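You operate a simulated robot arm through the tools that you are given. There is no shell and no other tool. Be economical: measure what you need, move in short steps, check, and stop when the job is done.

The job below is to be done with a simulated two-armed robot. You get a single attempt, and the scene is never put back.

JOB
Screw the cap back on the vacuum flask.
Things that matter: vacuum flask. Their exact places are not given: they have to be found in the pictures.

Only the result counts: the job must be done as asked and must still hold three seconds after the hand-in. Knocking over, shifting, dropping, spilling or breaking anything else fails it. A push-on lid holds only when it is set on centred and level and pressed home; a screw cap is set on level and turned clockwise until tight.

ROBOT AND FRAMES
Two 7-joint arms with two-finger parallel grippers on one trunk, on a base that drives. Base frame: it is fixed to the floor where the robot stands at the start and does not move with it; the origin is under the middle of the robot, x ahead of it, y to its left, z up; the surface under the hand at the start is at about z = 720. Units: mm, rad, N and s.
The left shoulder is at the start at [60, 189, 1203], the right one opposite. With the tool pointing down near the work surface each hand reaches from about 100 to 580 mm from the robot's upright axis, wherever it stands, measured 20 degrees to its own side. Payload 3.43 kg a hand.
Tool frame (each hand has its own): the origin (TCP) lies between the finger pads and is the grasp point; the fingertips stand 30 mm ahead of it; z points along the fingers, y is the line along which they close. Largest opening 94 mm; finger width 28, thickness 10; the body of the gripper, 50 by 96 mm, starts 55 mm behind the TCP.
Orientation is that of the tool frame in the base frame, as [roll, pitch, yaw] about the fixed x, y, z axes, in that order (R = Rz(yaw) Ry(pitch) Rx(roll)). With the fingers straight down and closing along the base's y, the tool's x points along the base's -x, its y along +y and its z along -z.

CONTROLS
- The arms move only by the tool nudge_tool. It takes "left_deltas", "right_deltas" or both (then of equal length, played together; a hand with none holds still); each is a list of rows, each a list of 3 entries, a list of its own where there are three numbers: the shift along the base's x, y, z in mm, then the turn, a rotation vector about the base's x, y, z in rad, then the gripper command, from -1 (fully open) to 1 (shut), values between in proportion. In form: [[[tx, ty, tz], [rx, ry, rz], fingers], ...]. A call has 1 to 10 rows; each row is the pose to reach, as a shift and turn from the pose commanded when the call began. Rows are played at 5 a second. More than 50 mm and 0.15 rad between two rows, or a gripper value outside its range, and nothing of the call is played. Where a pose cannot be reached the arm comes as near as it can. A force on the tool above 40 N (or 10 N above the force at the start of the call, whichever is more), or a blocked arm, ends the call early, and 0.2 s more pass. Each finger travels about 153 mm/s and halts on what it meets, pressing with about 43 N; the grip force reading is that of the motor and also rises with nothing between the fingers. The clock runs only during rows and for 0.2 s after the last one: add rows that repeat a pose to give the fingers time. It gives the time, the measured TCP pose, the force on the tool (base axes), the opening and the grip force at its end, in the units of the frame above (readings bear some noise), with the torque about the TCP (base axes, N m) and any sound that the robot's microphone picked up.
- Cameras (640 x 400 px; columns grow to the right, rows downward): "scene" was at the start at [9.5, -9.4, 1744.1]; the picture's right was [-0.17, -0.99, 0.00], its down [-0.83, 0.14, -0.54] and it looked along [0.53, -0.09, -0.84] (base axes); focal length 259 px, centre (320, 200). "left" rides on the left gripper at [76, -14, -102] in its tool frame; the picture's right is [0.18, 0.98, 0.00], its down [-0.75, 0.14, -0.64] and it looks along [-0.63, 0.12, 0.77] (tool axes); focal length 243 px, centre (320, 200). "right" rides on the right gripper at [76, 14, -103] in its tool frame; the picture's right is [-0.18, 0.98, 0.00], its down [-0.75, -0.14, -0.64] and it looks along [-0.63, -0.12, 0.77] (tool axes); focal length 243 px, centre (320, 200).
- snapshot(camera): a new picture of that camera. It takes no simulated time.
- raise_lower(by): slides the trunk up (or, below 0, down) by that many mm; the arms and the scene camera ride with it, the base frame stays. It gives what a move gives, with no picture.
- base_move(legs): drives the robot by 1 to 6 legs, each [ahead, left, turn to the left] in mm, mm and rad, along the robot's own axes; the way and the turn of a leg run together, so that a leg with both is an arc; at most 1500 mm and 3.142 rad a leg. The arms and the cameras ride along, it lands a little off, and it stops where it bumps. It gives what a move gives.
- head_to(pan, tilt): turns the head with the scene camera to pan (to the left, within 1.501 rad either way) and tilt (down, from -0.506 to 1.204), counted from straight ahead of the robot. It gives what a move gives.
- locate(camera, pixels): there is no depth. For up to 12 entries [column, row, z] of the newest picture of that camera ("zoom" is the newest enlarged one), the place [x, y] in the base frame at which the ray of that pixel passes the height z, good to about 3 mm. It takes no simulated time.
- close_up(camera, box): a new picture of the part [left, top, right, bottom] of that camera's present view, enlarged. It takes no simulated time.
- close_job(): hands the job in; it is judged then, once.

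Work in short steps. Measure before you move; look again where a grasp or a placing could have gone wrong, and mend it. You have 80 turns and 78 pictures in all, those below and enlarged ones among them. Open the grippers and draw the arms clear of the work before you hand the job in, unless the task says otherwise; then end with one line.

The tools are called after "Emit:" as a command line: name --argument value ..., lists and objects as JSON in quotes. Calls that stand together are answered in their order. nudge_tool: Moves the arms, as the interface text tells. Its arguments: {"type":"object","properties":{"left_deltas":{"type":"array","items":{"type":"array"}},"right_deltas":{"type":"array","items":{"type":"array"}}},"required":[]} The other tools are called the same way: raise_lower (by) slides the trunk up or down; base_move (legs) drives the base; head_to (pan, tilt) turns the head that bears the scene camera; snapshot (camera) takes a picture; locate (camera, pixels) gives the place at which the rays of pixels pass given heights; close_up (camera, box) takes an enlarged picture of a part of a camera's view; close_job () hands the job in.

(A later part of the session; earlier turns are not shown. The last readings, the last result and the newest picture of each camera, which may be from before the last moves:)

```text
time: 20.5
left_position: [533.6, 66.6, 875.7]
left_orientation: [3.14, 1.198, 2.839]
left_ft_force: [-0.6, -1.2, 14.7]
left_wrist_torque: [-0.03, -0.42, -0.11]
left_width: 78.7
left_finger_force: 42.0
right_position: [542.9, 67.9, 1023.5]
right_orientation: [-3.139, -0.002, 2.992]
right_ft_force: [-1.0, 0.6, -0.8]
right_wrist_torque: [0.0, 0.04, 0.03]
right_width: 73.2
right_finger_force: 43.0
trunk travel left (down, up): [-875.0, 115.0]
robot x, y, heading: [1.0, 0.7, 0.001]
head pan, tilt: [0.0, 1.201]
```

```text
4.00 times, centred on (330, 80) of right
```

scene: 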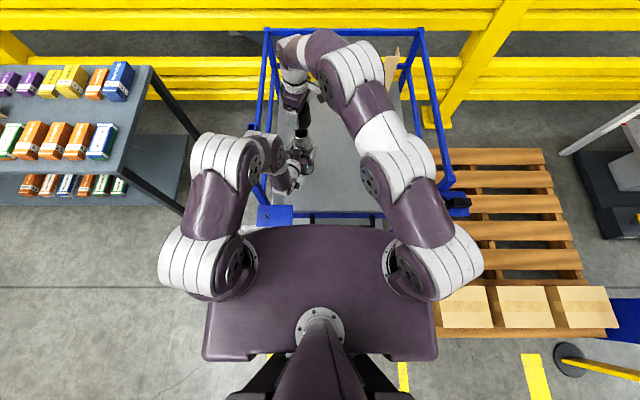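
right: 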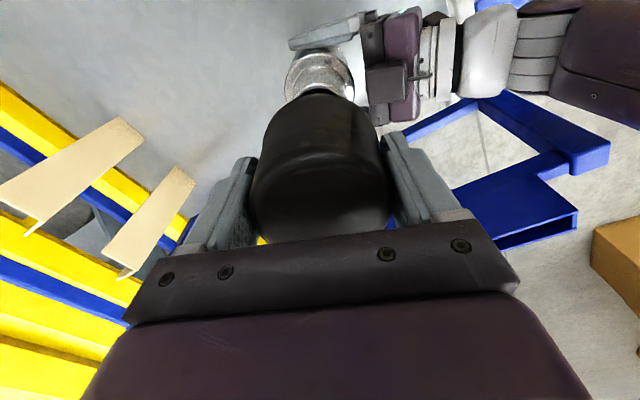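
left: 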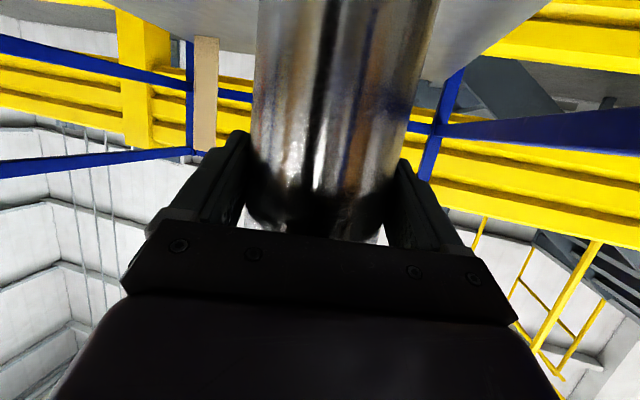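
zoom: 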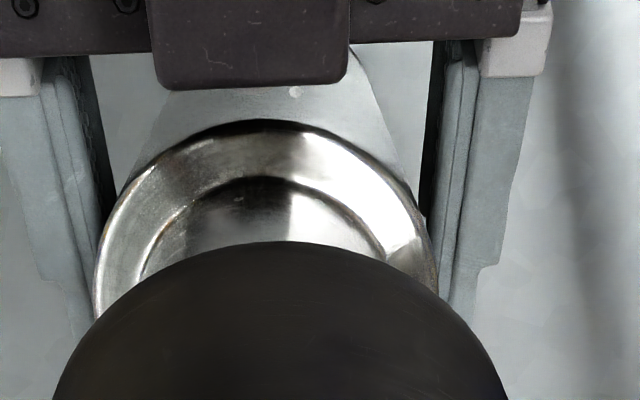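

Here the flask axis sits at col 316.5 against the cap's 320.4. Combining both views, the offset is about (-3.3,-2.5) mm; I'll apply it and wind back to +1.2 rad, then re-check.

Emit:
nudge_tool --right_deltas '[[[-3.3, -2.5, 0], [0, 0, 0.14], 1], [[-3.3, -2.5, 0], [0, 0, 0.28], 1], [[-3.3, -2.5, 0], [0, 0, 0.42], 1], [[-3.3, -2.5, 0], [0, 0, 0.56], 1], [[-3.3, -2.5, 0], [0, 0, 0.7], 1], [[-3.3, -2.5, 0], [0, 0, 0.84], 1], [[-3.3, -2.5, 0], [0, 0, 0.98], 1], [[-3.3, -2.5, 0], [0, 0, 1.1], 1], [[-3.3, -2.5, 0], [0, 0, 1.2], 1], [[-3.3, -2.5, 0], [0, 0, 1.2], 1]]'

Emit:
close_up --camera "right" --box '[250, 30, 410, 130]'

```text
time: 22.7
left_position: [532.8, 66.1, 875.5]
left_orientation: [3.14, 1.197, 2.841]
left_ft_force: [0.6, -1.1, 15.2]
left_wrist_torque: [-0.01, -0.3, -0.09]
left_width: 78.5
left_finger_force: 42.4
right_position: [541.2, 63.9, 1023.5]
right_orientation: [-3.136, -0.001, -2.088]
right_ft_force: [0.2, -0.7, -1.0]
right_wrist_torque: [0.02, 0.02, -0.03]
right_width: 72.9
right_finger_force: 42.8
trunk travel left (down, up): [-875.0, 115.0]
robot x, y, heading: [-2.0, -1.6, -0.002]
head pan, tilt: [0.0, 1.201]
```

```text
4.00 times, centred on (330, 80) of right
```

zoom: 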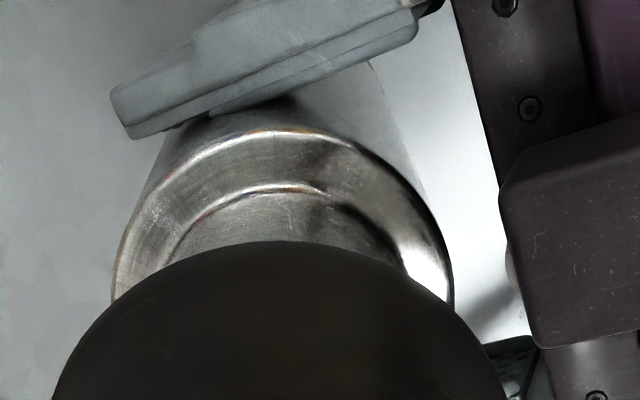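

Now it is centred within about 0.7 mm sideways. I'll lower again slowly to feel for contact.

Emit:
nudge_tool --right_deltas '[[[0, 0, -4], [0, 0, 0], 1], [[0, 0, -8], [0, 0, 0], 1], [[0, 0, -11], [0, 0, 0], 1], [[0, 0, -14], [0, 0, 0], 1], [[0, 0, -17], [0, 0, 0], 1], [[0, 0, -20], [0, 0, 0], 1], [[0, 0, -23], [0, 0, 0], 1], [[0, 0, -26], [0, 0, 0], 1], [[0, 0, -29], [0, 0, 0], 1]]'

Emit:
close_up --camera "right" --box '[250, 30, 410, 130]'

Emit:
close_up --camera "scene" --box '[288, 115, 328, 155]'

```text
time: 24.7
left_position: [533.2, 67.5, 876.5]
left_orientation: [3.141, 1.196, 2.838]
left_ft_force: [-0.1, -0.4, 14.5]
left_wrist_torque: [0.04, -0.15, -0.08]
left_width: 78.5
left_finger_force: 43.5
right_position: [541.1, 64.5, 994.6]
right_orientation: [-3.137, 0.0, -2.091]
right_ft_force: [-0.2, -0.2, 0.0]
right_wrist_torque: [-0.02, -0.04, -0.02]
right_width: 72.8
right_finger_force: 43.3
trunk travel left (down, up): [-875.0, 115.0]
robot x, y, heading: [0.6, 1.4, -0.0]
head pan, tilt: [0.0, 1.201]
```

```text
4.00 times, centred on (330, 80) of right
```

zoom: 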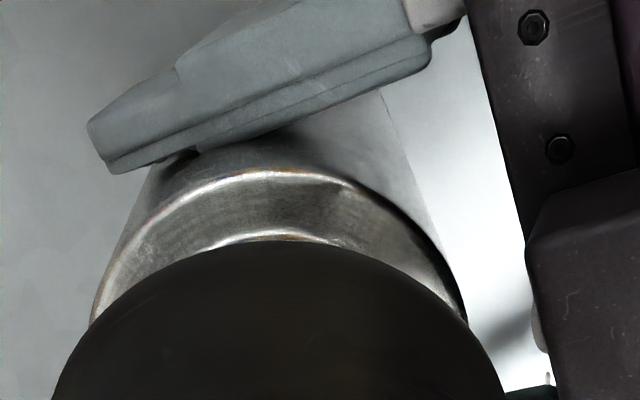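

```text
10.00 times, centred on (308, 135) of scene
```

zoom: 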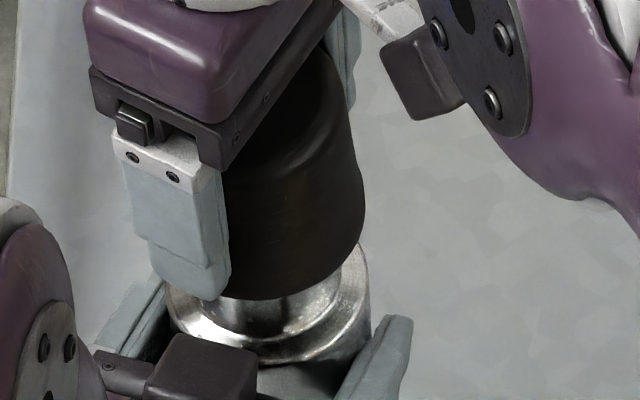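

The cap has slid over the neck (z 994.6, no force). I'll keep lowering until it meets the thread.

Emit:
nudge_tool --right_deltas '[[[0, 0, -3], [0, 0, 0], 1], [[0, 0, -6], [0, 0, 0], 1], [[0, 0, -9], [0, 0, 0], 1], [[0, 0, -12], [0, 0, 0], 1], [[0, 0, -15], [0, 0, 0], 1], [[0, 0, -18], [0, 0, 0], 1], [[0, 0, -21], [0, 0, 0], 1], [[0, 0, -24], [0, 0, 0], 1], [[0, 0, -27], [0, 0, 0], 1], [[0, 0, -30], [0, 0, 0], 1]]'

Emit:
close_up --camera "scene" --box '[288, 115, 328, 155]'

```text
time: 26.8
left_position: [533.8, 66.9, 875.8]
left_orientation: [-3.14, 1.193, 2.846]
left_ft_force: [-3.4, -0.7, 7.7]
left_wrist_torque: [-0.2, 0.48, -0.01]
left_width: 78.9
left_finger_force: 43.6
right_position: [541.2, 65.7, 971.1]
right_orientation: [-3.136, 0.003, -2.091]
right_ft_force: [-0.7, -2.6, 6.9]
right_wrist_torque: [0.01, 0.32, 0.17]
right_width: 72.9
right_finger_force: 42.7
trunk travel left (down, up): [-875.0, 115.0]
robot x, y, heading: [-1.1, -1.5, -0.003]
head pan, tilt: [0.0, 1.201]
stopped in row 10 (right hand): the force on the tool passed its limit at 45 N (the readings are from after the stop); the commanded pose is now the measured one
```

```text
10.00 times, centred on (308, 135) of scene
```

zoom: 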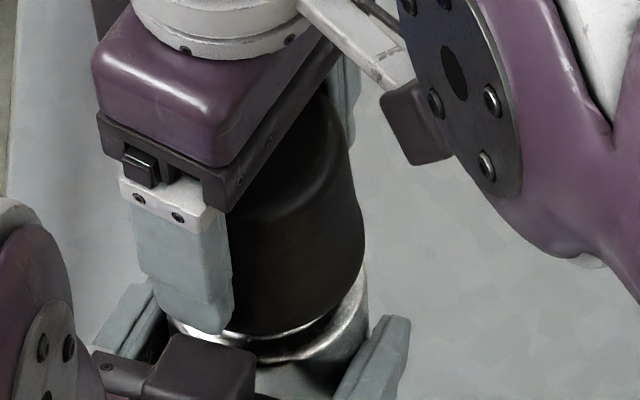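

Contact at z≈971, with the cap bottom just above the shoulder: the thread start. I'll turn clockwise 1.4 rad with a slight downward lead.

Emit:
nudge_tool --right_deltas '[[[0, 0, -0.3], [0, 0, -0.14], 1], [[0, 0, -0.6], [0, 0, -0.28], 1], [[0, 0, -0.8], [0, 0, -0.42], 1], [[0, 0, -1.0], [0, 0, -0.56], 1], [[0, 0, -1.2], [0, 0, -0.7], 1], [[0, 0, -1.4], [0, 0, -0.84], 1], [[0, 0, -1.6], [0, 0, -0.98], 1], [[0, 0, -1.8], [0, 0, -1.12], 1], [[0, 0, -2.0], [0, 0, -1.26], 1], [[0, 0, -2.0], [0, 0, -1.4], 1]]'

Emit:
close_up --camera "scene" --box '[288, 115, 328, 155]'

```text
time: 29.0
left_position: [534.4, 66.9, 875.4]
left_orientation: [-3.141, 1.191, 2.846]
left_ft_force: [-1.9, -0.7, 7.8]
left_wrist_torque: [0.05, -0.17, 0.0]
left_width: 78.6
left_finger_force: 43.2
right_position: [541.9, 65.2, 967.9]
right_orientation: [-3.136, 0.002, 2.79]
right_ft_force: [-0.6, 0.5, 0.1]
right_wrist_torque: [0.0, -0.01, 0.02]
right_width: 72.7
right_finger_force: 42.4
trunk travel left (down, up): [-875.0, 115.0]
robot x, y, heading: [-1.5, 1.7, 0.001]
head pan, tilt: [0.0, 1.201]
```

```text
10.00 times, centred on (308, 135) of scene
```

zoom: 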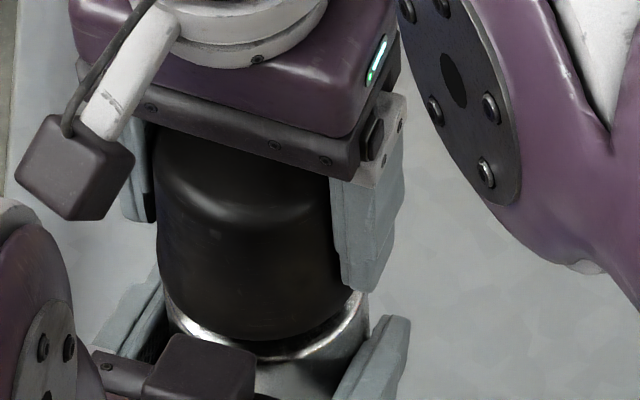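

The force is gone and z fell to 968: it appears to be threading. I'll continue clockwise another 1.4 rad.

Emit:
nudge_tool --right_deltas '[[[0, 0, -0.3], [0, 0, -0.14], 1], [[0, 0, -0.6], [0, 0, -0.28], 1], [[0, 0, -0.8], [0, 0, -0.42], 1], [[0, 0, -1.0], [0, 0, -0.56], 1], [[0, 0, -1.2], [0, 0, -0.7], 1], [[0, 0, -1.4], [0, 0, -0.84], 1], [[0, 0, -1.6], [0, 0, -0.98], 1], [[0, 0, -1.8], [0, 0, -1.12], 1], [[0, 0, -2.0], [0, 0, -1.26], 1], [[0, 0, -2.0], [0, 0, -1.4], 1]]'

```text
time: 31.2
left_position: [534.0, 67.8, 874.1]
left_orientation: [-3.14, 1.191, 2.849]
left_ft_force: [-10.9, 17.9, 10.8]
left_wrist_torque: [-1.83, -1.49, -0.57]
left_width: 78.5
left_finger_force: 43.2
right_position: [541.2, 66.3, 965.7]
right_orientation: [-3.14, 0.0, 1.391]
right_ft_force: [11.3, -21.4, 0.5]
right_wrist_torque: [-0.51, -0.22, 0.65]
right_width: 72.8
right_finger_force: 43.1
trunk travel left (down, up): [-875.0, 115.0]
robot x, y, heading: [2.0, -0.4, 0.0]
head pan, tilt: [0.0, 1.201]
```

Resistance is building (torque 0.65 N m, about 24 N sideways). I'll look, then open the right fingers to release the strain and see if the cap stays level.

Emit:
nudge_tool --right_deltas '[[[0, 0, 0], [0, 0, 0], 0], [[0, 0, 0], [0, 0, 0], -1], [[0, 0, 0], [0, 0, 0], -1]]'

Emit:
close_up --camera "scene" --box '[280, 110, 336, 160]'

Emit:
snapshot --camera "right"

```text
time: 31.7
left_position: [532.6, 68.0, 875.0]
left_orientation: [-3.142, 1.192, 2.846]
left_ft_force: [-20.7, 4.8, 19.0]
left_wrist_torque: [-0.06, -0.89, 0.13]
left_width: 78.6
left_finger_force: 43.1
right_position: [545.2, 64.9, 966.0]
right_orientation: [3.132, -0.002, 1.393]
right_ft_force: [20.3, -4.0, -13.2]
right_wrist_torque: [-0.36, -1.13, -0.26]
right_width: 82.4
right_finger_force: 0.1
trunk travel left (down, up): [-875.0, 115.0]
robot x, y, heading: [1.2, -0.8, -0.0]
head pan, tilt: [0.0, 1.201]
stopped in row 2 (left hand): the force on the tool passed its limit at 42 N (the readings are from after the stop); the commanded pose is now the measured one
```

```text
8.00 times, centred on (308, 135) of scene
```

zoom: 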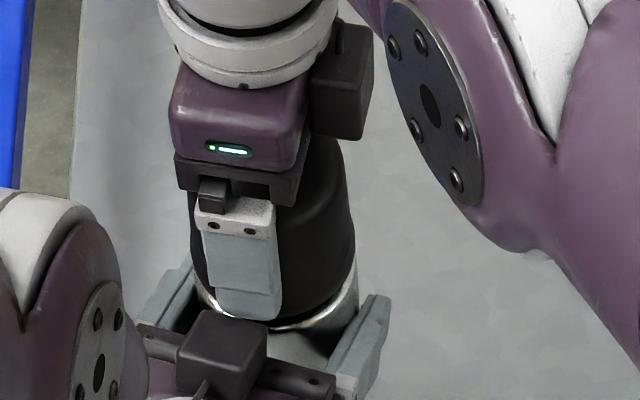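

```text
32 pictures are left
```

right: 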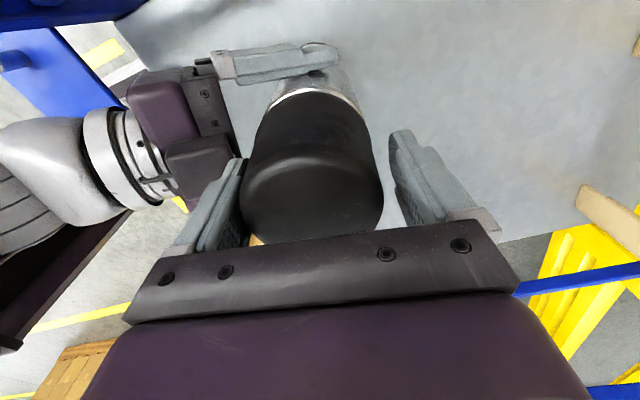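

Opening the fingers at this yaw pushed the robot-side finger against the left gripper's housing. I'll narrow the opening to about 79 mm, recentre by -3 mm in x and go straight up.

Emit:
nudge_tool --right_deltas '[[[-1, 0, 0], [0, 0, 0], -0.68], [[-3, 1, 0], [0, 0, 0], -0.68], [[-3, 1, 4], [0, 0, 0], -0.68], [[-3, 1, 20], [0, 0, 0], -0.68], [[-3, 1, 45], [0, 0, 0], -0.7], [[-3, 1, 70], [0, 0, 0], -1], [[-3, 1, 70], [0, 0, 0], -1]]'

Emit:
close_up --camera "scene" --box '[280, 110, 336, 160]'

Emit:
snapshot --camera "right"

```text
time: 32.5
left_position: [533.4, 67.8, 873.7]
left_orientation: [3.141, 1.192, 2.842]
left_ft_force: [-7.0, 1.7, 4.8]
left_wrist_torque: [0.02, -0.47, 0.16]
left_width: 78.6
left_finger_force: 43.1
right_position: [543.7, 65.7, 966.8]
right_orientation: [3.135, 0.0, 1.39]
right_ft_force: [6.6, -1.4, -5.1]
right_wrist_torque: [-0.09, -0.34, -0.15]
right_width: 75.0
right_finger_force: 0.0
trunk travel left (down, up): [-875.0, 115.0]
robot x, y, heading: [-1.1, -1.6, -0.003]
head pan, tilt: [0.0, 1.201]
stopped in row 4 (left hand): the force on the tool passed its limit at 45 N (the readings are from after the stop); the commanded pose is now the measured one
```

```text
8.00 times, centred on (308, 135) of scene
```

zoom: 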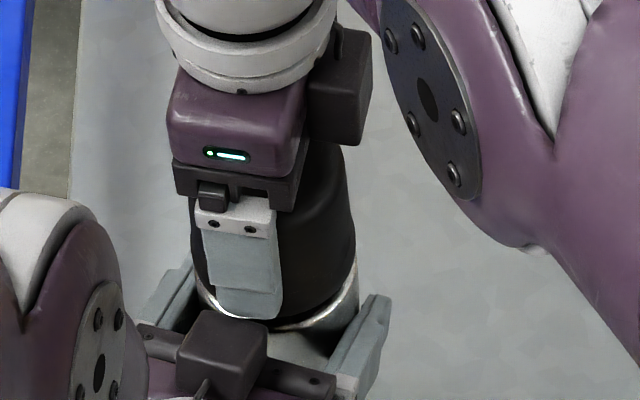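

```text
30 pictures are left
```

right: 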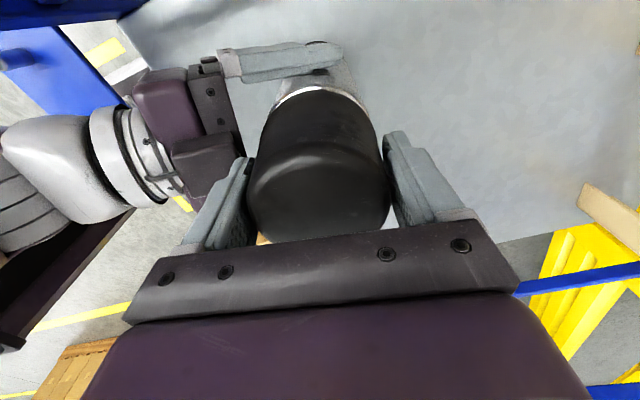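

The finger is squeezed between the cap and the left gripper's housing. I'll release the flask with the left hand and back it off 12 mm, keeping the right hand still.

Emit:
nudge_tool --left_deltas '[[[0, 0, 0], [0, 0, 0], 0], [[0, 0, 0], [0, 0, 0], -1], [[-4, 1, 0], [0, 0, 0], -1], [[-12, 4, -3], [0, 0, 0], -1], [[-12, 4, -3], [0, 0, 0], -1]]'

Emit:
snapshot --camera "left"

```text
time: 33.8
left_position: [522.3, 72.4, 870.8]
left_orientation: [3.14, 1.194, 2.844]
left_ft_force: [0.4, 0.7, 0.0]
left_wrist_torque: [0.01, 0.03, 0.0]
left_width: 93.8
left_finger_force: 0.1
right_position: [541.1, 65.7, 966.4]
right_orientation: [3.141, -0.003, 1.39]
right_ft_force: [-0.8, 0.5, 0.5]
right_wrist_torque: [-0.02, 0.03, 0.01]
right_width: 79.0
right_finger_force: 0.1
trunk travel left (down, up): [-875.0, 115.0]
robot x, y, heading: [4.0, 2.8, 0.005]
head pan, tilt: [0.0, 1.201]
```

```text
29 pictures are left
```

left: 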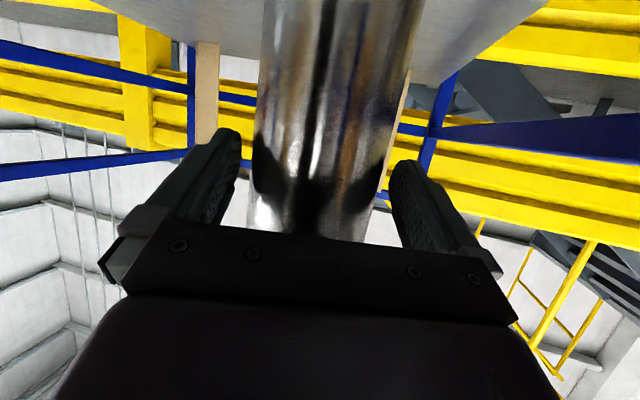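

Both hands are free of strain. I'll raise the right hand straight off the cap and look.

Emit:
nudge_tool --right_deltas '[[[0, 0, 5], [0, 0, 0], -0.75], [[0, 0, 25], [0, 0, 0], -0.75], [[0, 0, 55], [0, 0, 0], -1], [[0, 0, 85], [0, 0, 0], -1], [[0, -30, 95], [0, 0, 0], -1], [[0, -60, 95], [0, 0, 0], -1]]'

Emit:
close_up --camera "scene" --box '[280, 110, 336, 160]'

Emit:
snapshot --camera "right"

```text
time: 35.1
left_position: [522.1, 72.6, 870.6]
left_orientation: [3.139, 1.193, 2.84]
left_ft_force: [-0.3, 0.7, 0.7]
left_wrist_torque: [0.03, -0.01, -0.03]
left_width: 94.0
left_finger_force: 0.1
right_position: [541.1, 5.7, 1062.1]
right_orientation: [3.138, -0.002, 1.392]
right_ft_force: [0.7, -0.6, -0.1]
right_wrist_torque: [0.03, -0.03, 0.0]
right_width: 94.0
right_finger_force: 0.1
trunk travel left (down, up): [-875.0, 115.0]
robot x, y, heading: [2.8, -1.1, 0.004]
head pan, tilt: [0.0, 1.201]
```

```text
8.00 times, centred on (308, 135) of scene
```

zoom: 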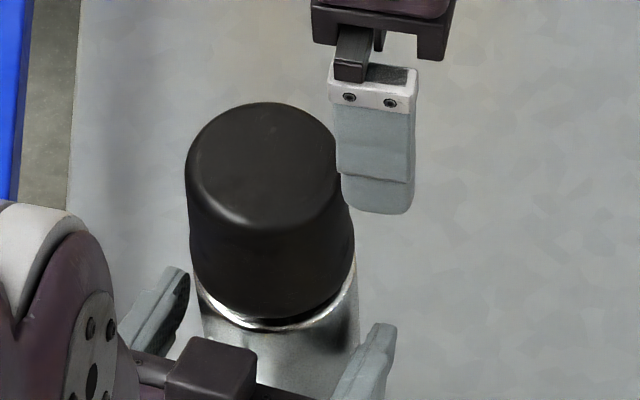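

```text
27 pictures are left
```

right: 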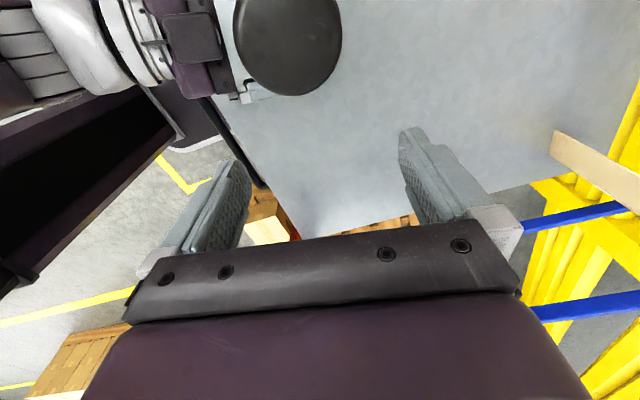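

The cap sits level on the neck with a small gap at the shoulder. I'll re-grip the flask with the left hand 20 mm lower, to keep its housing clear of the right fingers.

Emit:
nudge_tool --left_deltas '[[[0, 0, -10], [0, 0, 0], -1], [[2, -1, -20], [0, 0, 0], -1], [[8, -3, -20], [0, 0, 0], -1], [[8, -3, -20], [0, 0, 0], -0.6], [[8, -3, -20], [0, 0, 0], 0.3], [[8, -3, -20], [0, 0, 0], 1], [[8, -3, -20], [0, 0, 0], 1]]'

Emit:
close_up --camera "scene" --box '[280, 110, 336, 160]'

```text
time: 36.8
left_position: [530.7, 68.9, 852.0]
left_orientation: [3.138, 1.194, 2.844]
left_ft_force: [-0.6, -0.2, 0.8]
left_wrist_torque: [-0.04, -0.07, -0.02]
left_width: 76.9
left_finger_force: 43.3
right_position: [540.0, 4.7, 1063.1]
right_orientation: [3.139, -0.003, 1.393]
right_ft_force: [-0.4, -0.7, 0.4]
right_wrist_torque: [0.02, 0.0, -0.03]
right_width: 93.9
right_finger_force: 0.0
trunk travel left (down, up): [-875.0, 115.0]
robot x, y, heading: [1.4, 1.2, -0.001]
head pan, tilt: [0.0, 1.201]
```

```text
8.00 times, centred on (308, 135) of scene
```

zoom: 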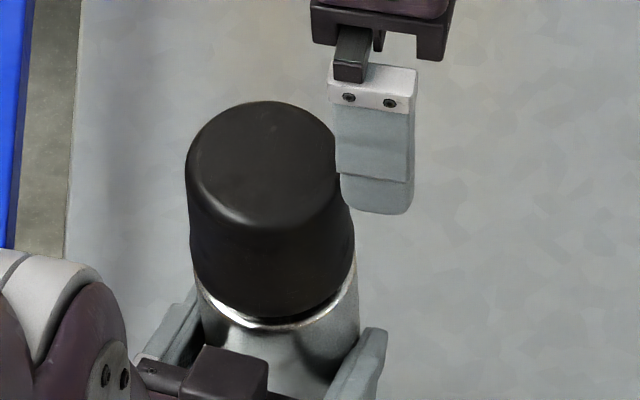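

The flask is held again. I'll wind the right hand back counterclockwise in the air, away from the cap.

Emit:
nudge_tool --right_deltas '[[[0, 0, 0], [0, 0, 0.14], -1], [[0, 0, 0], [0, 0, 0.28], -1], [[0, 0, 0], [0, 0, 0.42], -1], [[0, 0, 0], [0, 0, 0.56], -1], [[0, 0, 0], [0, 0, 0.7], -1], [[0, 0, 0], [0, 0, 0.84], -1], [[0, 0, 0], [0, 0, 0.98], -1], [[0, 0, 0], [0, 0, 1.12], -1], [[0, 0, 0], [0, 0, 1.26], -1], [[0, 0, 0], [0, 0, 1.4], -1]]'

Emit:
nudge_tool --right_deltas '[[[0, 6, 0], [0, 0, 0.14], -1], [[0, 12, 0], [0, 0, 0.28], -1], [[0, 18, 0], [0, 0, 0.42], -1], [[0, 24, 0], [0, 0, 0.56], -1], [[0, 30, 0], [0, 0, 0.7], -1], [[0, 36, 0], [0, 0, 0.84], -1], [[0, 42, 0], [0, 0, 0.98], -1], [[0, 48, 0], [0, 0, 1.12], -1], [[0, 54, 0], [0, 0, 1.25], -1], [[0, 60, 0], [0, 0, 1.25], -1]]'

Emit:
snapshot --camera "right"

```text
time: 39.0
left_position: [529.2, 69.6, 849.7]
left_orientation: [3.14, 1.193, 2.843]
left_ft_force: [-1.3, 0.2, 0.1]
left_wrist_torque: [0.03, 0.06, 0.03]
left_width: 76.5
left_finger_force: 42.8
right_position: [540.7, 5.3, 1062.5]
right_orientation: [3.137, -0.001, 2.793]
right_ft_force: [-0.5, -0.4, -0.1]
right_wrist_torque: [-0.03, -0.01, 0.02]
right_width: 94.1
right_finger_force: 0.0
trunk travel left (down, up): [-875.0, 115.0]
robot x, y, heading: [0.1, 1.6, -0.002]
head pan, tilt: [0.0, 1.201]
```

```text
time: 41.1
left_position: [530.2, 69.9, 851.4]
left_orientation: [3.141, 1.194, 2.843]
left_ft_force: [0.0, 0.3, -0.9]
left_wrist_torque: [0.03, 0.02, 0.02]
left_width: 76.6
left_finger_force: 43.2
right_position: [541.3, 64.5, 1060.5]
right_orientation: [3.137, -0.001, -2.241]
right_ft_force: [0.5, -0.5, 0.3]
right_wrist_torque: [0.02, -0.02, 0.02]
right_width: 93.9
right_finger_force: 0.1
trunk travel left (down, up): [-875.0, 115.0]
robot x, y, heading: [-1.5, 2.3, 0.003]
head pan, tilt: [0.0, 1.201]
```

```text
25 pictures are left
```

right: 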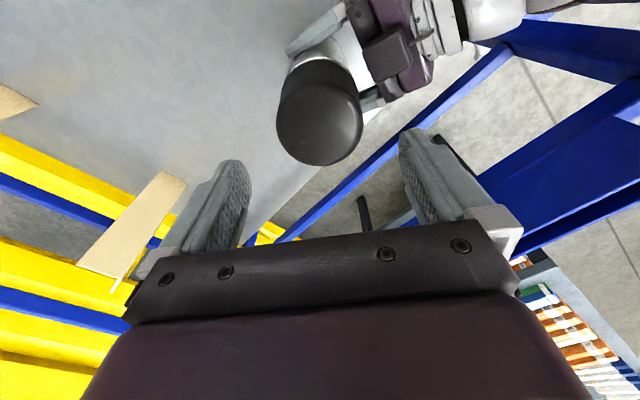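

The cap is centred at col 320 between the fingers. I'll lower to z≈975 and grip.

Emit:
nudge_tool --right_deltas '[[[0, 0, -35], [0, 0, 0], -1], [[0, 0, -65], [0, 0, 0], -1], [[0, 0, -86], [0, 0, 0], -1], [[0, 0, -86], [0, 0, 0], -0.7], [[0, 0, -86], [0, 0, 0], 0.3], [[0, 0, -86], [0, 0, 0], 1], [[0, 0, -86], [0, 0, 0], 1]]'

```text
time: 42.8
left_position: [530.8, 70.6, 849.8]
left_orientation: [3.139, 1.195, 2.843]
left_ft_force: [-1.9, -1.6, 1.5]
left_wrist_torque: [0.21, 0.01, -0.02]
left_width: 76.4
left_finger_force: 42.7
right_position: [542.1, 66.1, 975.2]
right_orientation: [3.139, -0.001, -2.244]
right_ft_force: [1.9, 0.6, -1.1]
right_wrist_torque: [0.01, -0.31, -0.01]
right_width: 72.7
right_finger_force: 43.1
trunk travel left (down, up): [-875.0, 115.0]
robot x, y, heading: [-2.6, -0.1, -0.002]
head pan, tilt: [0.0, 1.201]
```

Gripped at 72.7 mm. Turning clockwise 1.4 rad with a slight downward lead.

Emit:
nudge_tool --right_deltas '[[[0, 0, -0.2], [0, 0, -0.14], 1], [[0, 0, -0.4], [0, 0, -0.28], 1], [[0, 0, -0.5], [0, 0, -0.42], 1], [[0, 0, -0.6], [0, 0, -0.56], 1], [[0, 0, -0.7], [0, 0, -0.7], 1], [[0, 0, -0.8], [0, 0, -0.84], 1], [[0, 0, -0.9], [0, 0, -0.98], 1], [[0, 0, -1.0], [0, 0, -1.12], 1], [[0, 0, -1.0], [0, 0, -1.26], 1], [[0, 0, -1.0], [0, 0, -1.4], 1]]'

```text
time: 45.0
left_position: [529.6, 69.1, 849.8]
left_orientation: [3.141, 1.193, 2.845]
left_ft_force: [-6.1, 4.1, 2.5]
left_wrist_torque: [-0.18, -0.62, -0.05]
left_width: 75.9
left_finger_force: 42.9
right_position: [541.8, 66.7, 973.3]
right_orientation: [3.138, -0.002, 2.637]
right_ft_force: [4.8, -4.6, -3.7]
right_wrist_torque: [-0.51, 0.0, 0.01]
right_width: 72.7
right_finger_force: 43.5
trunk travel left (down, up): [-875.0, 115.0]
robot x, y, heading: [-0.4, -1.2, 0.003]
head pan, tilt: [0.0, 1.201]
```

Force z is -3.7 N (the thread pulls the hand down), so it's threading. I'll continue 0.9 rad with more downward lead.

Emit:
nudge_tool --right_deltas '[[[0, 0, -0.5], [0, 0, -0.13], 1], [[0, 0, -0.8], [0, 0, -0.26], 1], [[0, 0, -1.0], [0, 0, -0.39], 1], [[0, 0, -1.2], [0, 0, -0.52], 1], [[0, 0, -1.4], [0, 0, -0.65], 1], [[0, 0, -1.5], [0, 0, -0.78], 1], [[0, 0, -1.5], [0, 0, -0.9], 1]]'

Emit:
close_up --camera "scene" --box '[280, 110, 336, 160]'

```text
time: 46.5
left_position: [528.7, 69.4, 850.4]
left_orientation: [3.14, 1.194, 2.841]
left_ft_force: [-5.6, -4.8, 0.6]
left_wrist_torque: [0.38, -1.02, -0.13]
left_width: 75.7
left_finger_force: 43.1
right_position: [543.2, 64.2, 972.9]
right_orientation: [3.135, -0.002, 1.739]
right_ft_force: [5.5, 6.0, 4.0]
right_wrist_torque: [0.3, 0.44, -0.01]
right_width: 72.7
right_finger_force: 43.2
trunk travel left (down, up): [-875.0, 115.0]
robot x, y, heading: [-2.4, 1.5, -0.004]
head pan, tilt: [0.0, 1.201]
```

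```text
8.00 times, centred on (308, 135) of scene
```

zoom: 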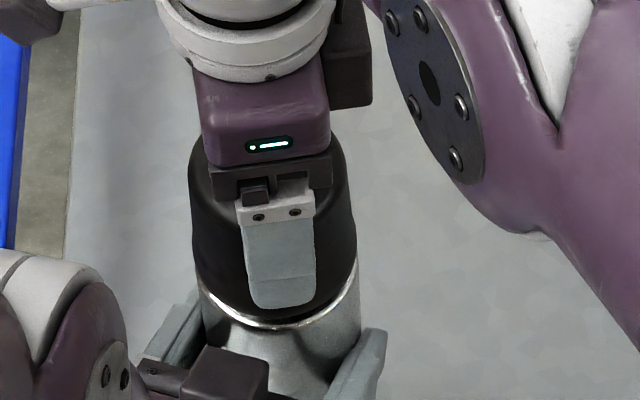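

The fingers now clear the left housing. I'll turn another 0.6 rad and watch for torque.

Emit:
nudge_tool --right_deltas '[[[0, 0, -0.3], [0, 0, -0.12], 1], [[0, 0, -0.5], [0, 0, -0.24], 1], [[0, 0, -0.6], [0, 0, -0.36], 1], [[0, 0, -0.8], [0, 0, -0.48], 1], [[0, 0, -0.8], [0, 0, -0.6], 1]]'

```text
time: 47.8
left_position: [528.5, 69.1, 851.1]
left_orientation: [3.139, 1.191, 2.842]
left_ft_force: [-15.0, -7.3, 3.4]
left_wrist_torque: [0.09, -1.03, -0.19]
left_width: 76.0
left_finger_force: 43.1
right_position: [542.8, 68.0, 974.4]
right_orientation: [3.134, -0.004, 1.138]
right_ft_force: [14.6, 7.9, 0.3]
right_wrist_torque: [0.73, -0.43, 0.01]
right_width: 73.1
right_finger_force: 43.4
trunk travel left (down, up): [-875.0, 115.0]
robot x, y, heading: [0.3, -0.2, -0.003]
head pan, tilt: [0.0, 1.201]
```

No tightening torque yet. I'll release, lift off and inspect the gap.

Emit:
nudge_tool --right_deltas '[[[0, 0, 0], [0, 0, 0], -0.8], [[0, 0, 0], [0, 0, 0], -0.8], [[0, 0, 20], [0, 0, 0.1], -0.8], [[0, 0, 50], [0, 0, 0.2], -1], [[0, 0, 86], [0, 0, 0.34], -1], [[0, -15, 86], [0, 0, 0.48], -1], [[0, -30, 86], [0, 0, 0.62], -1], [[0, -45, 86], [0, 0, 0.76], -1], [[0, -60, 86], [0, 0, 0.9], -1]]'

Emit:
close_up --camera "scene" --box '[280, 110, 336, 160]'

```text
time: 49.8
left_position: [529.9, 68.8, 850.7]
left_orientation: [3.141, 1.194, 2.845]
left_ft_force: [-0.5, -0.2, -0.4]
left_wrist_torque: [0.11, 0.25, 0.0]
left_width: 75.9
left_finger_force: 42.9
right_position: [540.7, 5.2, 1056.4]
right_orientation: [3.138, -0.002, 2.042]
right_ft_force: [0.3, 0.5, 0.7]
right_wrist_torque: [-0.02, -0.01, -0.01]
right_width: 94.2
right_finger_force: 0.1
trunk travel left (down, up): [-875.0, 115.0]
robot x, y, heading: [-2.9, 1.1, 0.003]
head pan, tilt: [0.0, 1.201]
```

```text
8.00 times, centred on (308, 135) of scene
```

zoom: 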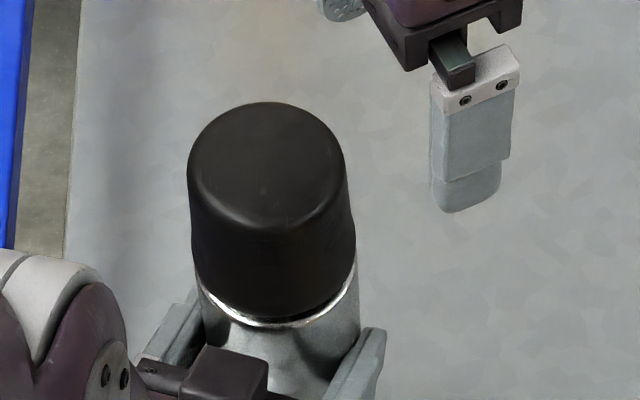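

The cap now sits about 1 mm lower, so the thread is taking. I'll wind back and re-grip for another stroke.

Emit:
nudge_tool --right_deltas '[[[0, 0, 0], [0, 0, 0.14], -1], [[0, 0, 0], [0, 0, 0.28], -1], [[0, 0, 0], [0, 0, 0.42], -1], [[0, 0, 0], [0, 0, 0.56], -1], [[0, 0, 0], [0, 0, 0.7], -1], [[0, 0, 0], [0, 0, 0.84], -1], [[0, 0, 0], [0, 0, 0.98], -1], [[0, 0, 0], [0, 0, 1.1], -1]]'

Emit:
nudge_tool --right_deltas '[[[0, 10, 0], [0, 0, 0.14], -1], [[0, 20, 0], [0, 0, 0.28], -1], [[0, 30, 0], [0, 0, 0.42], -1], [[0, 40, 0], [0, 0, 0.56], -1], [[0, 50, 0], [0, 0, 0.7], -1], [[0, 60, 0], [0, 0, 0.84], -1], [[0, 60, 0], [0, 0, 0.95], -1], [[0, 60, 0], [0, 0, 0.95], -1]]'

Emit:
snapshot --camera "right"

```text
time: 51.5
left_position: [529.2, 70.3, 851.1]
left_orientation: [3.141, 1.195, 2.842]
left_ft_force: [0.6, -0.1, 0.3]
left_wrist_torque: [0.05, 0.16, -0.01]
left_width: 75.9
left_finger_force: 43.1
right_position: [541.8, 5.2, 1058.8]
right_orientation: [3.135, -0.001, -3.14]
right_ft_force: [-0.2, 0.6, -0.5]
right_wrist_torque: [-0.01, -0.03, 0.0]
right_width: 94.1
right_finger_force: 0.1
trunk travel left (down, up): [-875.0, 115.0]
robot x, y, heading: [-0.8, 0.8, 0.001]
head pan, tilt: [0.0, 1.201]
```

```text
time: 53.4
left_position: [530.1, 70.5, 850.5]
left_orientation: [-3.141, 1.194, 2.843]
left_ft_force: [0.7, 0.5, -0.5]
left_wrist_torque: [0.06, 0.17, -0.01]
left_width: 76.0
left_finger_force: 43.1
right_position: [543.0, 66.8, 1059.6]
right_orientation: [3.136, -0.002, -2.191]
right_ft_force: [-0.7, -0.1, -1.1]
right_wrist_torque: [-0.03, 0.03, -0.02]
right_width: 94.0
right_finger_force: 0.0
trunk travel left (down, up): [-875.0, 115.0]
robot x, y, heading: [2.9, 2.1, 0.003]
head pan, tilt: [0.0, 1.201]
```

```text
22 pictures are left
```

right: 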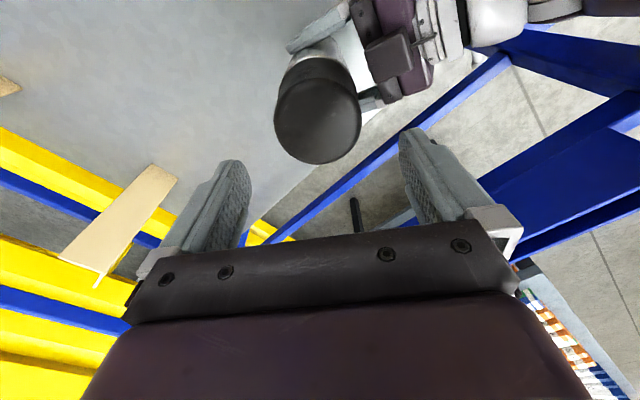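

Centred again (col 318). Lower, grip, and then turn 1.4 rad.

Emit:
nudge_tool --right_deltas '[[[0, 0, -35], [0, 0, 0], -1], [[-0.5, -0.5, -65], [0, 0, 0], -1], [[-0.5, -0.5, -86], [0, 0, 0], -1], [[-0.5, -0.5, -86], [0, 0, 0], -0.7], [[-0.5, -0.5, -86], [0, 0, 0], 0.3], [[-0.5, -0.5, -86], [0, 0, 0], 1], [[-0.5, -0.5, -86], [0, 0, 0], 1]]'

Emit:
nudge_tool --right_deltas '[[[0, 0, -0.2], [0, 0, -0.14], 1], [[0, 0, -0.4], [0, 0, -0.28], 1], [[0, 0, -0.6], [0, 0, -0.42], 1], [[0, 0, -0.8], [0, 0, -0.56], 1], [[0, 0, -0.9], [0, 0, -0.7], 1], [[0, 0, -1.0], [0, 0, -0.84], 1], [[0, 0, -1.1], [0, 0, -0.98], 1], [[0, 0, -1.2], [0, 0, -1.12], 1], [[0, 0, -1.3], [0, 0, -1.26], 1], [[0, 0, -1.4], [0, 0, -1.4], 1]]'

```text
time: 55.0
left_position: [530.2, 69.1, 849.4]
left_orientation: [3.141, 1.193, 2.844]
left_ft_force: [-8.9, 5.5, 5.2]
left_wrist_torque: [-0.45, -0.84, 0.07]
left_width: 76.0
left_finger_force: 43.6
right_position: [544.1, 66.5, 971.1]
right_orientation: [3.139, -0.001, -2.191]
right_ft_force: [9.5, -4.2, -3.6]
right_wrist_torque: [-0.13, -0.39, 0.0]
right_width: 73.3
right_finger_force: 42.6
trunk travel left (down, up): [-875.0, 115.0]
robot x, y, heading: [2.0, 2.7, -0.001]
head pan, tilt: [0.0, 1.201]
```

```text
time: 57.1
left_position: [530.2, 68.7, 849.7]
left_orientation: [3.138, 1.192, 2.841]
left_ft_force: [-13.7, -8.5, 3.8]
left_wrist_torque: [-0.08, -0.99, -0.14]
left_width: 75.7
left_finger_force: 43.1
right_position: [543.8, 66.0, 972.6]
right_orientation: [3.135, -0.002, 2.687]
right_ft_force: [12.7, 7.1, -6.8]
right_wrist_torque: [1.01, -0.51, 0.05]
right_width: 72.9
right_finger_force: 42.5
trunk travel left (down, up): [-875.0, 115.0]
robot x, y, heading: [1.7, -1.0, 0.002]
head pan, tilt: [0.0, 1.201]
```

The side force (12.7,7.1) and -6.8 N z show a slight misfit; I'll ease by (+1,+0.5) and follow down further during the next 1.0 rad.

Emit:
nudge_tool --right_deltas '[[[1, 0.5, -0.8], [0, 0, -0.12], 1], [[1, 0.5, -1.1], [0, 0, -0.26], 1], [[1, 0.5, -1.3], [0, 0, -0.4], 1], [[1, 0.5, -1.5], [0, 0, -0.54], 1], [[1, 0.5, -1.7], [0, 0, -0.68], 1], [[1, 0.5, -1.8], [0, 0, -0.82], 1], [[1, 0.5, -1.9], [0, 0, -0.96], 1], [[1, 0.5, -2.0], [0, 0, -1.1], 1], [[1, 0.5, -2.2], [0, 0, -1.24], 1], [[1, 0.5, -2.3], [0, 0, -1.38], 1]]'

Emit:
close_up --camera "scene" --box '[280, 110, 336, 160]'

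```text
time: 59.4
left_position: [529.4, 69.7, 850.9]
left_orientation: [3.139, 1.193, 2.841]
left_ft_force: [-2.4, -10.5, -2.8]
left_wrist_torque: [0.32, 0.01, -0.17]
left_width: 75.9
left_finger_force: 43.4
right_position: [542.9, 65.0, 969.1]
right_orientation: [3.135, -0.002, 1.309]
right_ft_force: [4.9, 10.2, 9.6]
right_wrist_torque: [0.87, -0.53, 0.0]
right_width: 72.9
right_finger_force: 42.9
trunk travel left (down, up): [-875.0, 115.0]
robot x, y, heading: [1.7, 2.2, -0.005]
head pan, tilt: [0.0, 1.201]
```

```text
8.00 times, centred on (308, 135) of scene
```

zoom: 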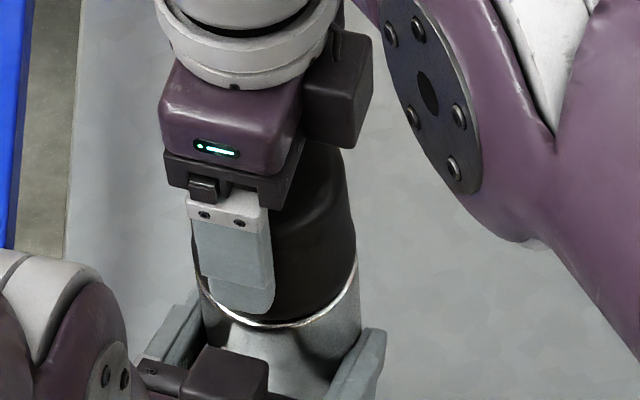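

The gap is shrinking; still no tightening torque. Another cycle: release, lift, wind back, and check before gripping.

Emit:
nudge_tool --right_deltas '[[[0, 0, 0], [0, 0, 0], -0.8], [[0, 0, 0], [0, 0, 0], -0.8], [[0, 0, 20], [0, 0, 0.1], -0.8], [[0, 0, 50], [0, 0, 0.2], -1], [[0, 0, 88], [0, 0, 0.34], -1], [[0, -15, 88], [0, 0, 0.48], -1], [[0, -30, 88], [0, 0, 0.62], -1], [[0, -45, 88], [0, 0, 0.76], -1], [[0, -60, 88], [0, 0, 0.9], -1]]'

Emit:
nudge_tool --right_deltas '[[[0, 0, 0], [0, 0, 0.14], -1], [[0, 0, 0], [0, 0, 0.28], -1], [[0, 0, 0], [0, 0, 0.42], -1], [[0, 0, 0], [0, 0, 0.56], -1], [[0, 0, 0], [0, 0, 0.7], -1], [[0, 0, 0], [0, 0, 0.84], -1], [[0, 0, 0], [0, 0, 0.98], -1], [[0, 0, 0], [0, 0, 1.1], -1]]'

Emit:
nudge_tool --right_deltas '[[[0, 10, 0], [0, 0, 0.14], -1], [[0, 20, 0], [0, 0, 0.28], -1], [[0, 30, 0], [0, 0, 0.42], -1], [[0, 40, 0], [0, 0, 0.56], -1], [[0, 50, 0], [0, 0, 0.7], -1], [[0, 60, 0], [0, 0, 0.78], -1], [[0, 60, 0], [0, 0, 0.78], -1]]'

Emit:
snapshot --camera "right"

```text
time: 61.4
left_position: [529.4, 68.6, 850.5]
left_orientation: [3.141, 1.194, 2.843]
left_ft_force: [-1.0, -0.1, -1.1]
left_wrist_torque: [0.06, 0.19, 0.01]
left_width: 75.6
left_finger_force: 42.9
right_position: [542.1, 5.0, 1058.1]
right_orientation: [3.138, -0.001, 2.213]
right_ft_force: [-0.2, 0.2, 0.6]
right_wrist_torque: [0.03, 0.01, -0.04]
right_width: 93.9
right_finger_force: 0.1
trunk travel left (down, up): [-875.0, 115.0]
robot x, y, heading: [-2.9, -1.1, -0.002]
head pan, tilt: [0.0, 1.201]
```

```text
time: 63.1
left_position: [529.7, 70.1, 850.5]
left_orientation: [3.141, 1.193, 2.843]
left_ft_force: [-0.4, 0.3, 0.7]
left_wrist_torque: [0.0, 0.15, -0.01]
left_width: 75.5
left_finger_force: 43.0
right_position: [543.8, 5.8, 1057.1]
right_orientation: [3.136, -0.001, -2.97]
right_ft_force: [0.2, -0.7, -0.4]
right_wrist_torque: [0.03, -0.04, -0.02]
right_width: 94.1
right_finger_force: 0.1
trunk travel left (down, up): [-875.0, 115.0]
robot x, y, heading: [-2.3, 3.4, 0.001]
head pan, tilt: [0.0, 1.201]
```

```text
time: 64.8
left_position: [529.6, 68.8, 850.8]
left_orientation: [3.14, 1.194, 2.843]
left_ft_force: [0.1, -0.2, 0.8]
left_wrist_torque: [0.05, 0.11, 0.01]
left_width: 75.4
left_finger_force: 42.7
right_position: [545.0, 64.9, 1056.8]
right_orientation: [3.136, -0.002, -2.192]
right_ft_force: [0.6, 0.7, -0.6]
right_wrist_torque: [0.03, -0.01, 0.0]
right_width: 94.1
right_finger_force: 0.0
trunk travel left (down, up): [-875.0, 115.0]
robot x, y, heading: [-2.5, 2.5, 0.001]
head pan, tilt: [0.0, 1.201]
```

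```text
20 pictures are left
```

right: 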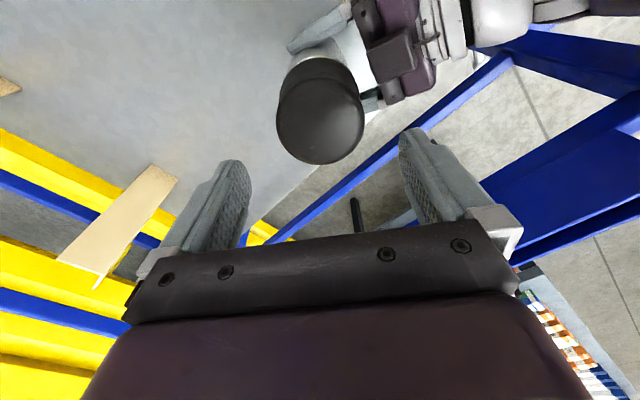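

Centred (col 320). Grip and turn again.

Emit:
nudge_tool --right_deltas '[[[0, 0, -35], [0, 0, 0], -1], [[0, 0, -65], [0, 0, 0], -1], [[0, 0, -87], [0, 0, 0], -1], [[0, 0, -87], [0, 0, 0], -0.7], [[0, 0, -87], [0, 0, 0], 0.3], [[0, 0, -87], [0, 0, 0], 1], [[0, 0, -87], [0, 0, 0], 1]]'

Emit:
nudge_tool --right_deltas '[[[0, 0, -0.1], [0, 0, -0.14], 1], [[0, 0, -0.2], [0, 0, -0.28], 1], [[0, 0, -0.3], [0, 0, -0.42], 1], [[0, 0, -0.4], [0, 0, -0.56], 1], [[0, 0, -0.5], [0, 0, -0.7], 1], [[0, 0, -0.6], [0, 0, -0.84], 1], [[0, 0, -0.7], [0, 0, -0.98], 1], [[0, 0, -0.8], [0, 0, -1.12], 1], [[0, 0, -0.9], [0, 0, -1.26], 1], [[0, 0, -1.0], [0, 0, -1.4], 1]]'

```text
time: 66.3
left_position: [530.4, 68.7, 851.0]
left_orientation: [3.14, 1.196, 2.841]
left_ft_force: [0.6, -4.0, 0.6]
left_wrist_torque: [0.6, 0.29, -0.05]
left_width: 75.6
left_finger_force: 42.6
right_position: [543.3, 64.9, 969.9]
right_orientation: [3.135, -0.001, -2.192]
right_ft_force: [-1.3, 4.1, -0.7]
right_wrist_torque: [-0.16, -0.07, -0.03]
right_width: 73.4
right_finger_force: 43.0
trunk travel left (down, up): [-875.0, 115.0]
robot x, y, heading: [-2.1, 3.0, -0.001]
head pan, tilt: [0.0, 1.201]
```

```text
time: 68.5
left_position: [528.4, 68.5, 851.6]
left_orientation: [3.138, 1.193, 2.841]
left_ft_force: [-11.0, -2.3, 1.7]
left_wrist_torque: [-0.84, 0.19, -1.48]
left_width: 74.1
left_finger_force: 42.8
right_position: [543.3, 64.7, 970.0]
right_orientation: [3.135, 0.003, 2.691]
right_ft_force: [9.6, -0.2, 5.4]
right_wrist_torque: [0.7, -0.94, 1.48]
right_width: 73.5
right_finger_force: 42.7
trunk travel left (down, up): [-875.0, 115.0]
robot x, y, heading: [-0.8, 0.5, -0.002]
head pan, tilt: [0.0, 1.201]
```

Torque has risen to 1.48 N m: the cap is tightening. I'll turn on a bit to be sure it's tight.

Emit:
nudge_tool --right_deltas '[[[0, 0, 0], [0, 0, -0.1], 1], [[0, 0, 0], [0, 0, -0.2], 1], [[0, 0, 0], [0, 0, -0.3], 1], [[0, 0, 0], [0, 0, -0.4], 1]]'

Emit:
close_up --camera "scene" --box '[280, 110, 336, 160]'

Emit:
snapshot --camera "left"

```text
time: 69.5
left_position: [529.1, 68.3, 850.6]
left_orientation: [3.139, 1.193, 2.843]
left_ft_force: [-13.0, -4.5, 2.6]
left_wrist_torque: [-1.03, 0.32, -0.55]
left_width: 74.2
left_finger_force: 43.5
right_position: [541.0, 66.8, 969.5]
right_orientation: [3.135, 0.0, 2.289]
right_ft_force: [10.0, 2.3, 0.6]
right_wrist_torque: [1.15, -1.05, 0.53]
right_width: 73.7
right_finger_force: 42.9
trunk travel left (down, up): [-875.0, 115.0]
robot x, y, heading: [-0.3, -0.4, 0.001]
head pan, tilt: [0.0, 1.201]
```

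```text
8.00 times, centred on (308, 135) of scene
```

zoom: 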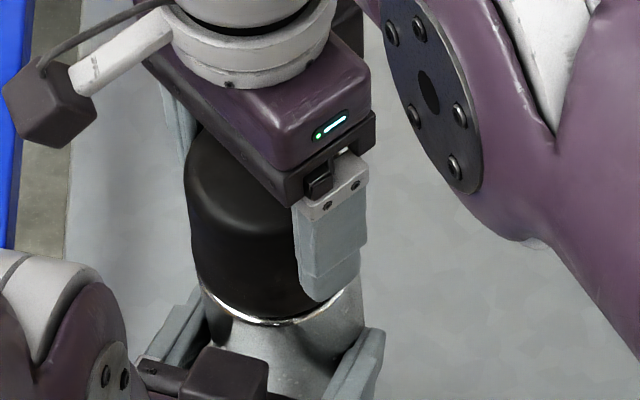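

```text
18 pictures are left
```

left: 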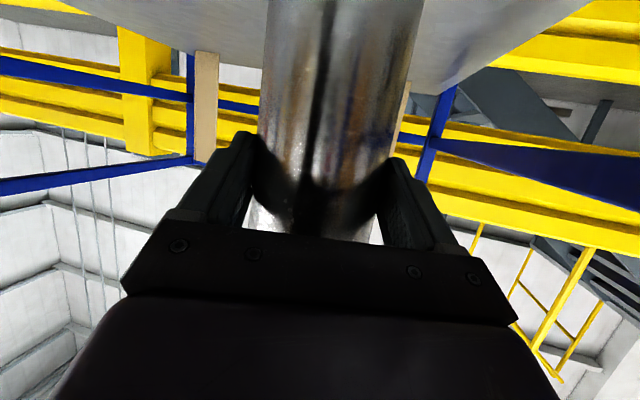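

The torque dropped again: the flask slipped, since the left pads hold it off its widest line (74 mm against 79). With the right hand holding the cap, I'll re-grip the flask about 8 mm deeper and slightly lower.

Emit:
nudge_tool --left_deltas '[[[0, 0, 0], [0, 0, 0], 0], [[0, 0, 0], [0, 0, 0], -1], [[0, 0, -5], [0, 0, 0], -1], [[4, -1, -10], [0, 0, 0], -1], [[9, -2.5, -10], [0, 0, 0], -1], [[9, -2.5, -10], [0, 0, 0], -0.6], [[9, -2.5, -10], [0, 0, 0], 0.3], [[9, -2.5, -10], [0, 0, 0], 1], [[9, -2.5, -10], [0, 0, 0], 1]]'

Emit:
close_up --camera "scene" --box '[280, 110, 336, 160]'

```text
time: 71.5
left_position: [539.1, 67.5, 841.5]
left_orientation: [3.137, 1.194, 2.84]
left_ft_force: [-3.5, -8.0, 1.7]
left_wrist_torque: [0.55, 0.35, -0.23]
left_width: 78.2
left_finger_force: 43.2
right_position: [540.9, 66.1, 969.8]
right_orientation: [3.136, -0.002, 2.292]
right_ft_force: [0.1, 5.5, 2.9]
right_wrist_torque: [0.22, 0.09, 0.33]
right_width: 73.9
right_finger_force: 43.0
trunk travel left (down, up): [-875.0, 115.0]
robot x, y, heading: [1.3, 2.6, -0.005]
head pan, tilt: [0.0, 1.201]
```

```text
8.00 times, centred on (308, 135) of scene
```

zoom: 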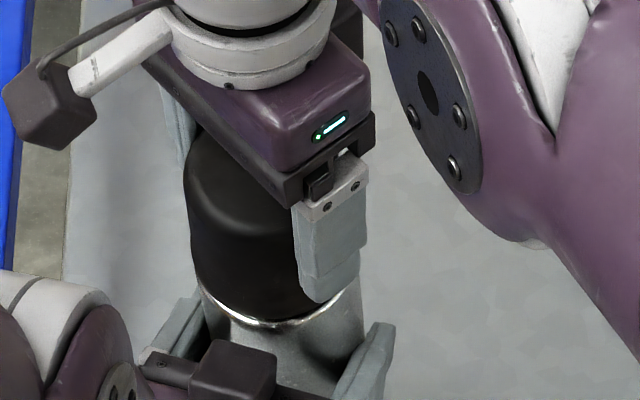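

Better grip on the flask (78.2 mm). I'll turn the cap clockwise another 0.8 rad and watch the torque.

Emit:
nudge_tool --right_deltas '[[[0, 0, -0.2], [0, 0, -0.1], 1], [[0, 0, -0.3], [0, 0, -0.2], 1], [[0, 0, -0.4], [0, 0, -0.3], 1], [[0, 0, -0.4], [0, 0, -0.4], 1], [[0, 0, -0.4], [0, 0, -0.5], 1], [[0, 0, -0.4], [0, 0, -0.6], 1]]'

Emit:
close_up --camera "scene" --box '[280, 110, 336, 160]'

```text
time: 73.0
left_position: [538.0, 67.3, 839.5]
left_orientation: [3.139, 1.186, 2.84]
left_ft_force: [-26.1, -1.3, -10.2]
left_wrist_torque: [-0.33, -1.0, -1.25]
left_width: 75.0
left_finger_force: 43.0
right_position: [544.5, 67.4, 971.0]
right_orientation: [3.131, -0.004, 1.691]
right_ft_force: [25.9, 3.1, 6.6]
right_wrist_torque: [0.68, -2.32, 1.21]
right_width: 74.3
right_finger_force: 42.9
trunk travel left (down, up): [-875.0, 115.0]
robot x, y, heading: [3.7, -1.8, 0.003]
head pan, tilt: [0.0, 1.201]
```

```text
8.00 times, centred on (308, 135) of scene
```

zoom: 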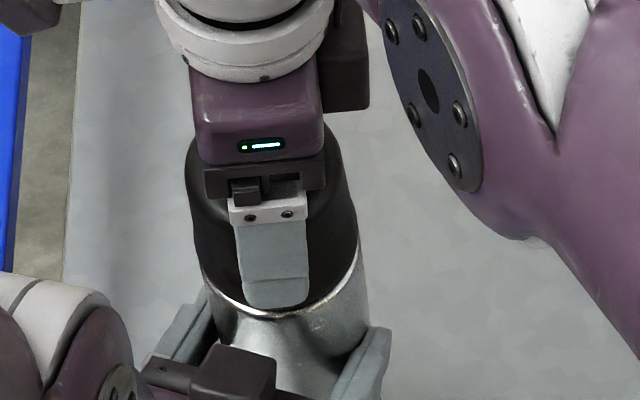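

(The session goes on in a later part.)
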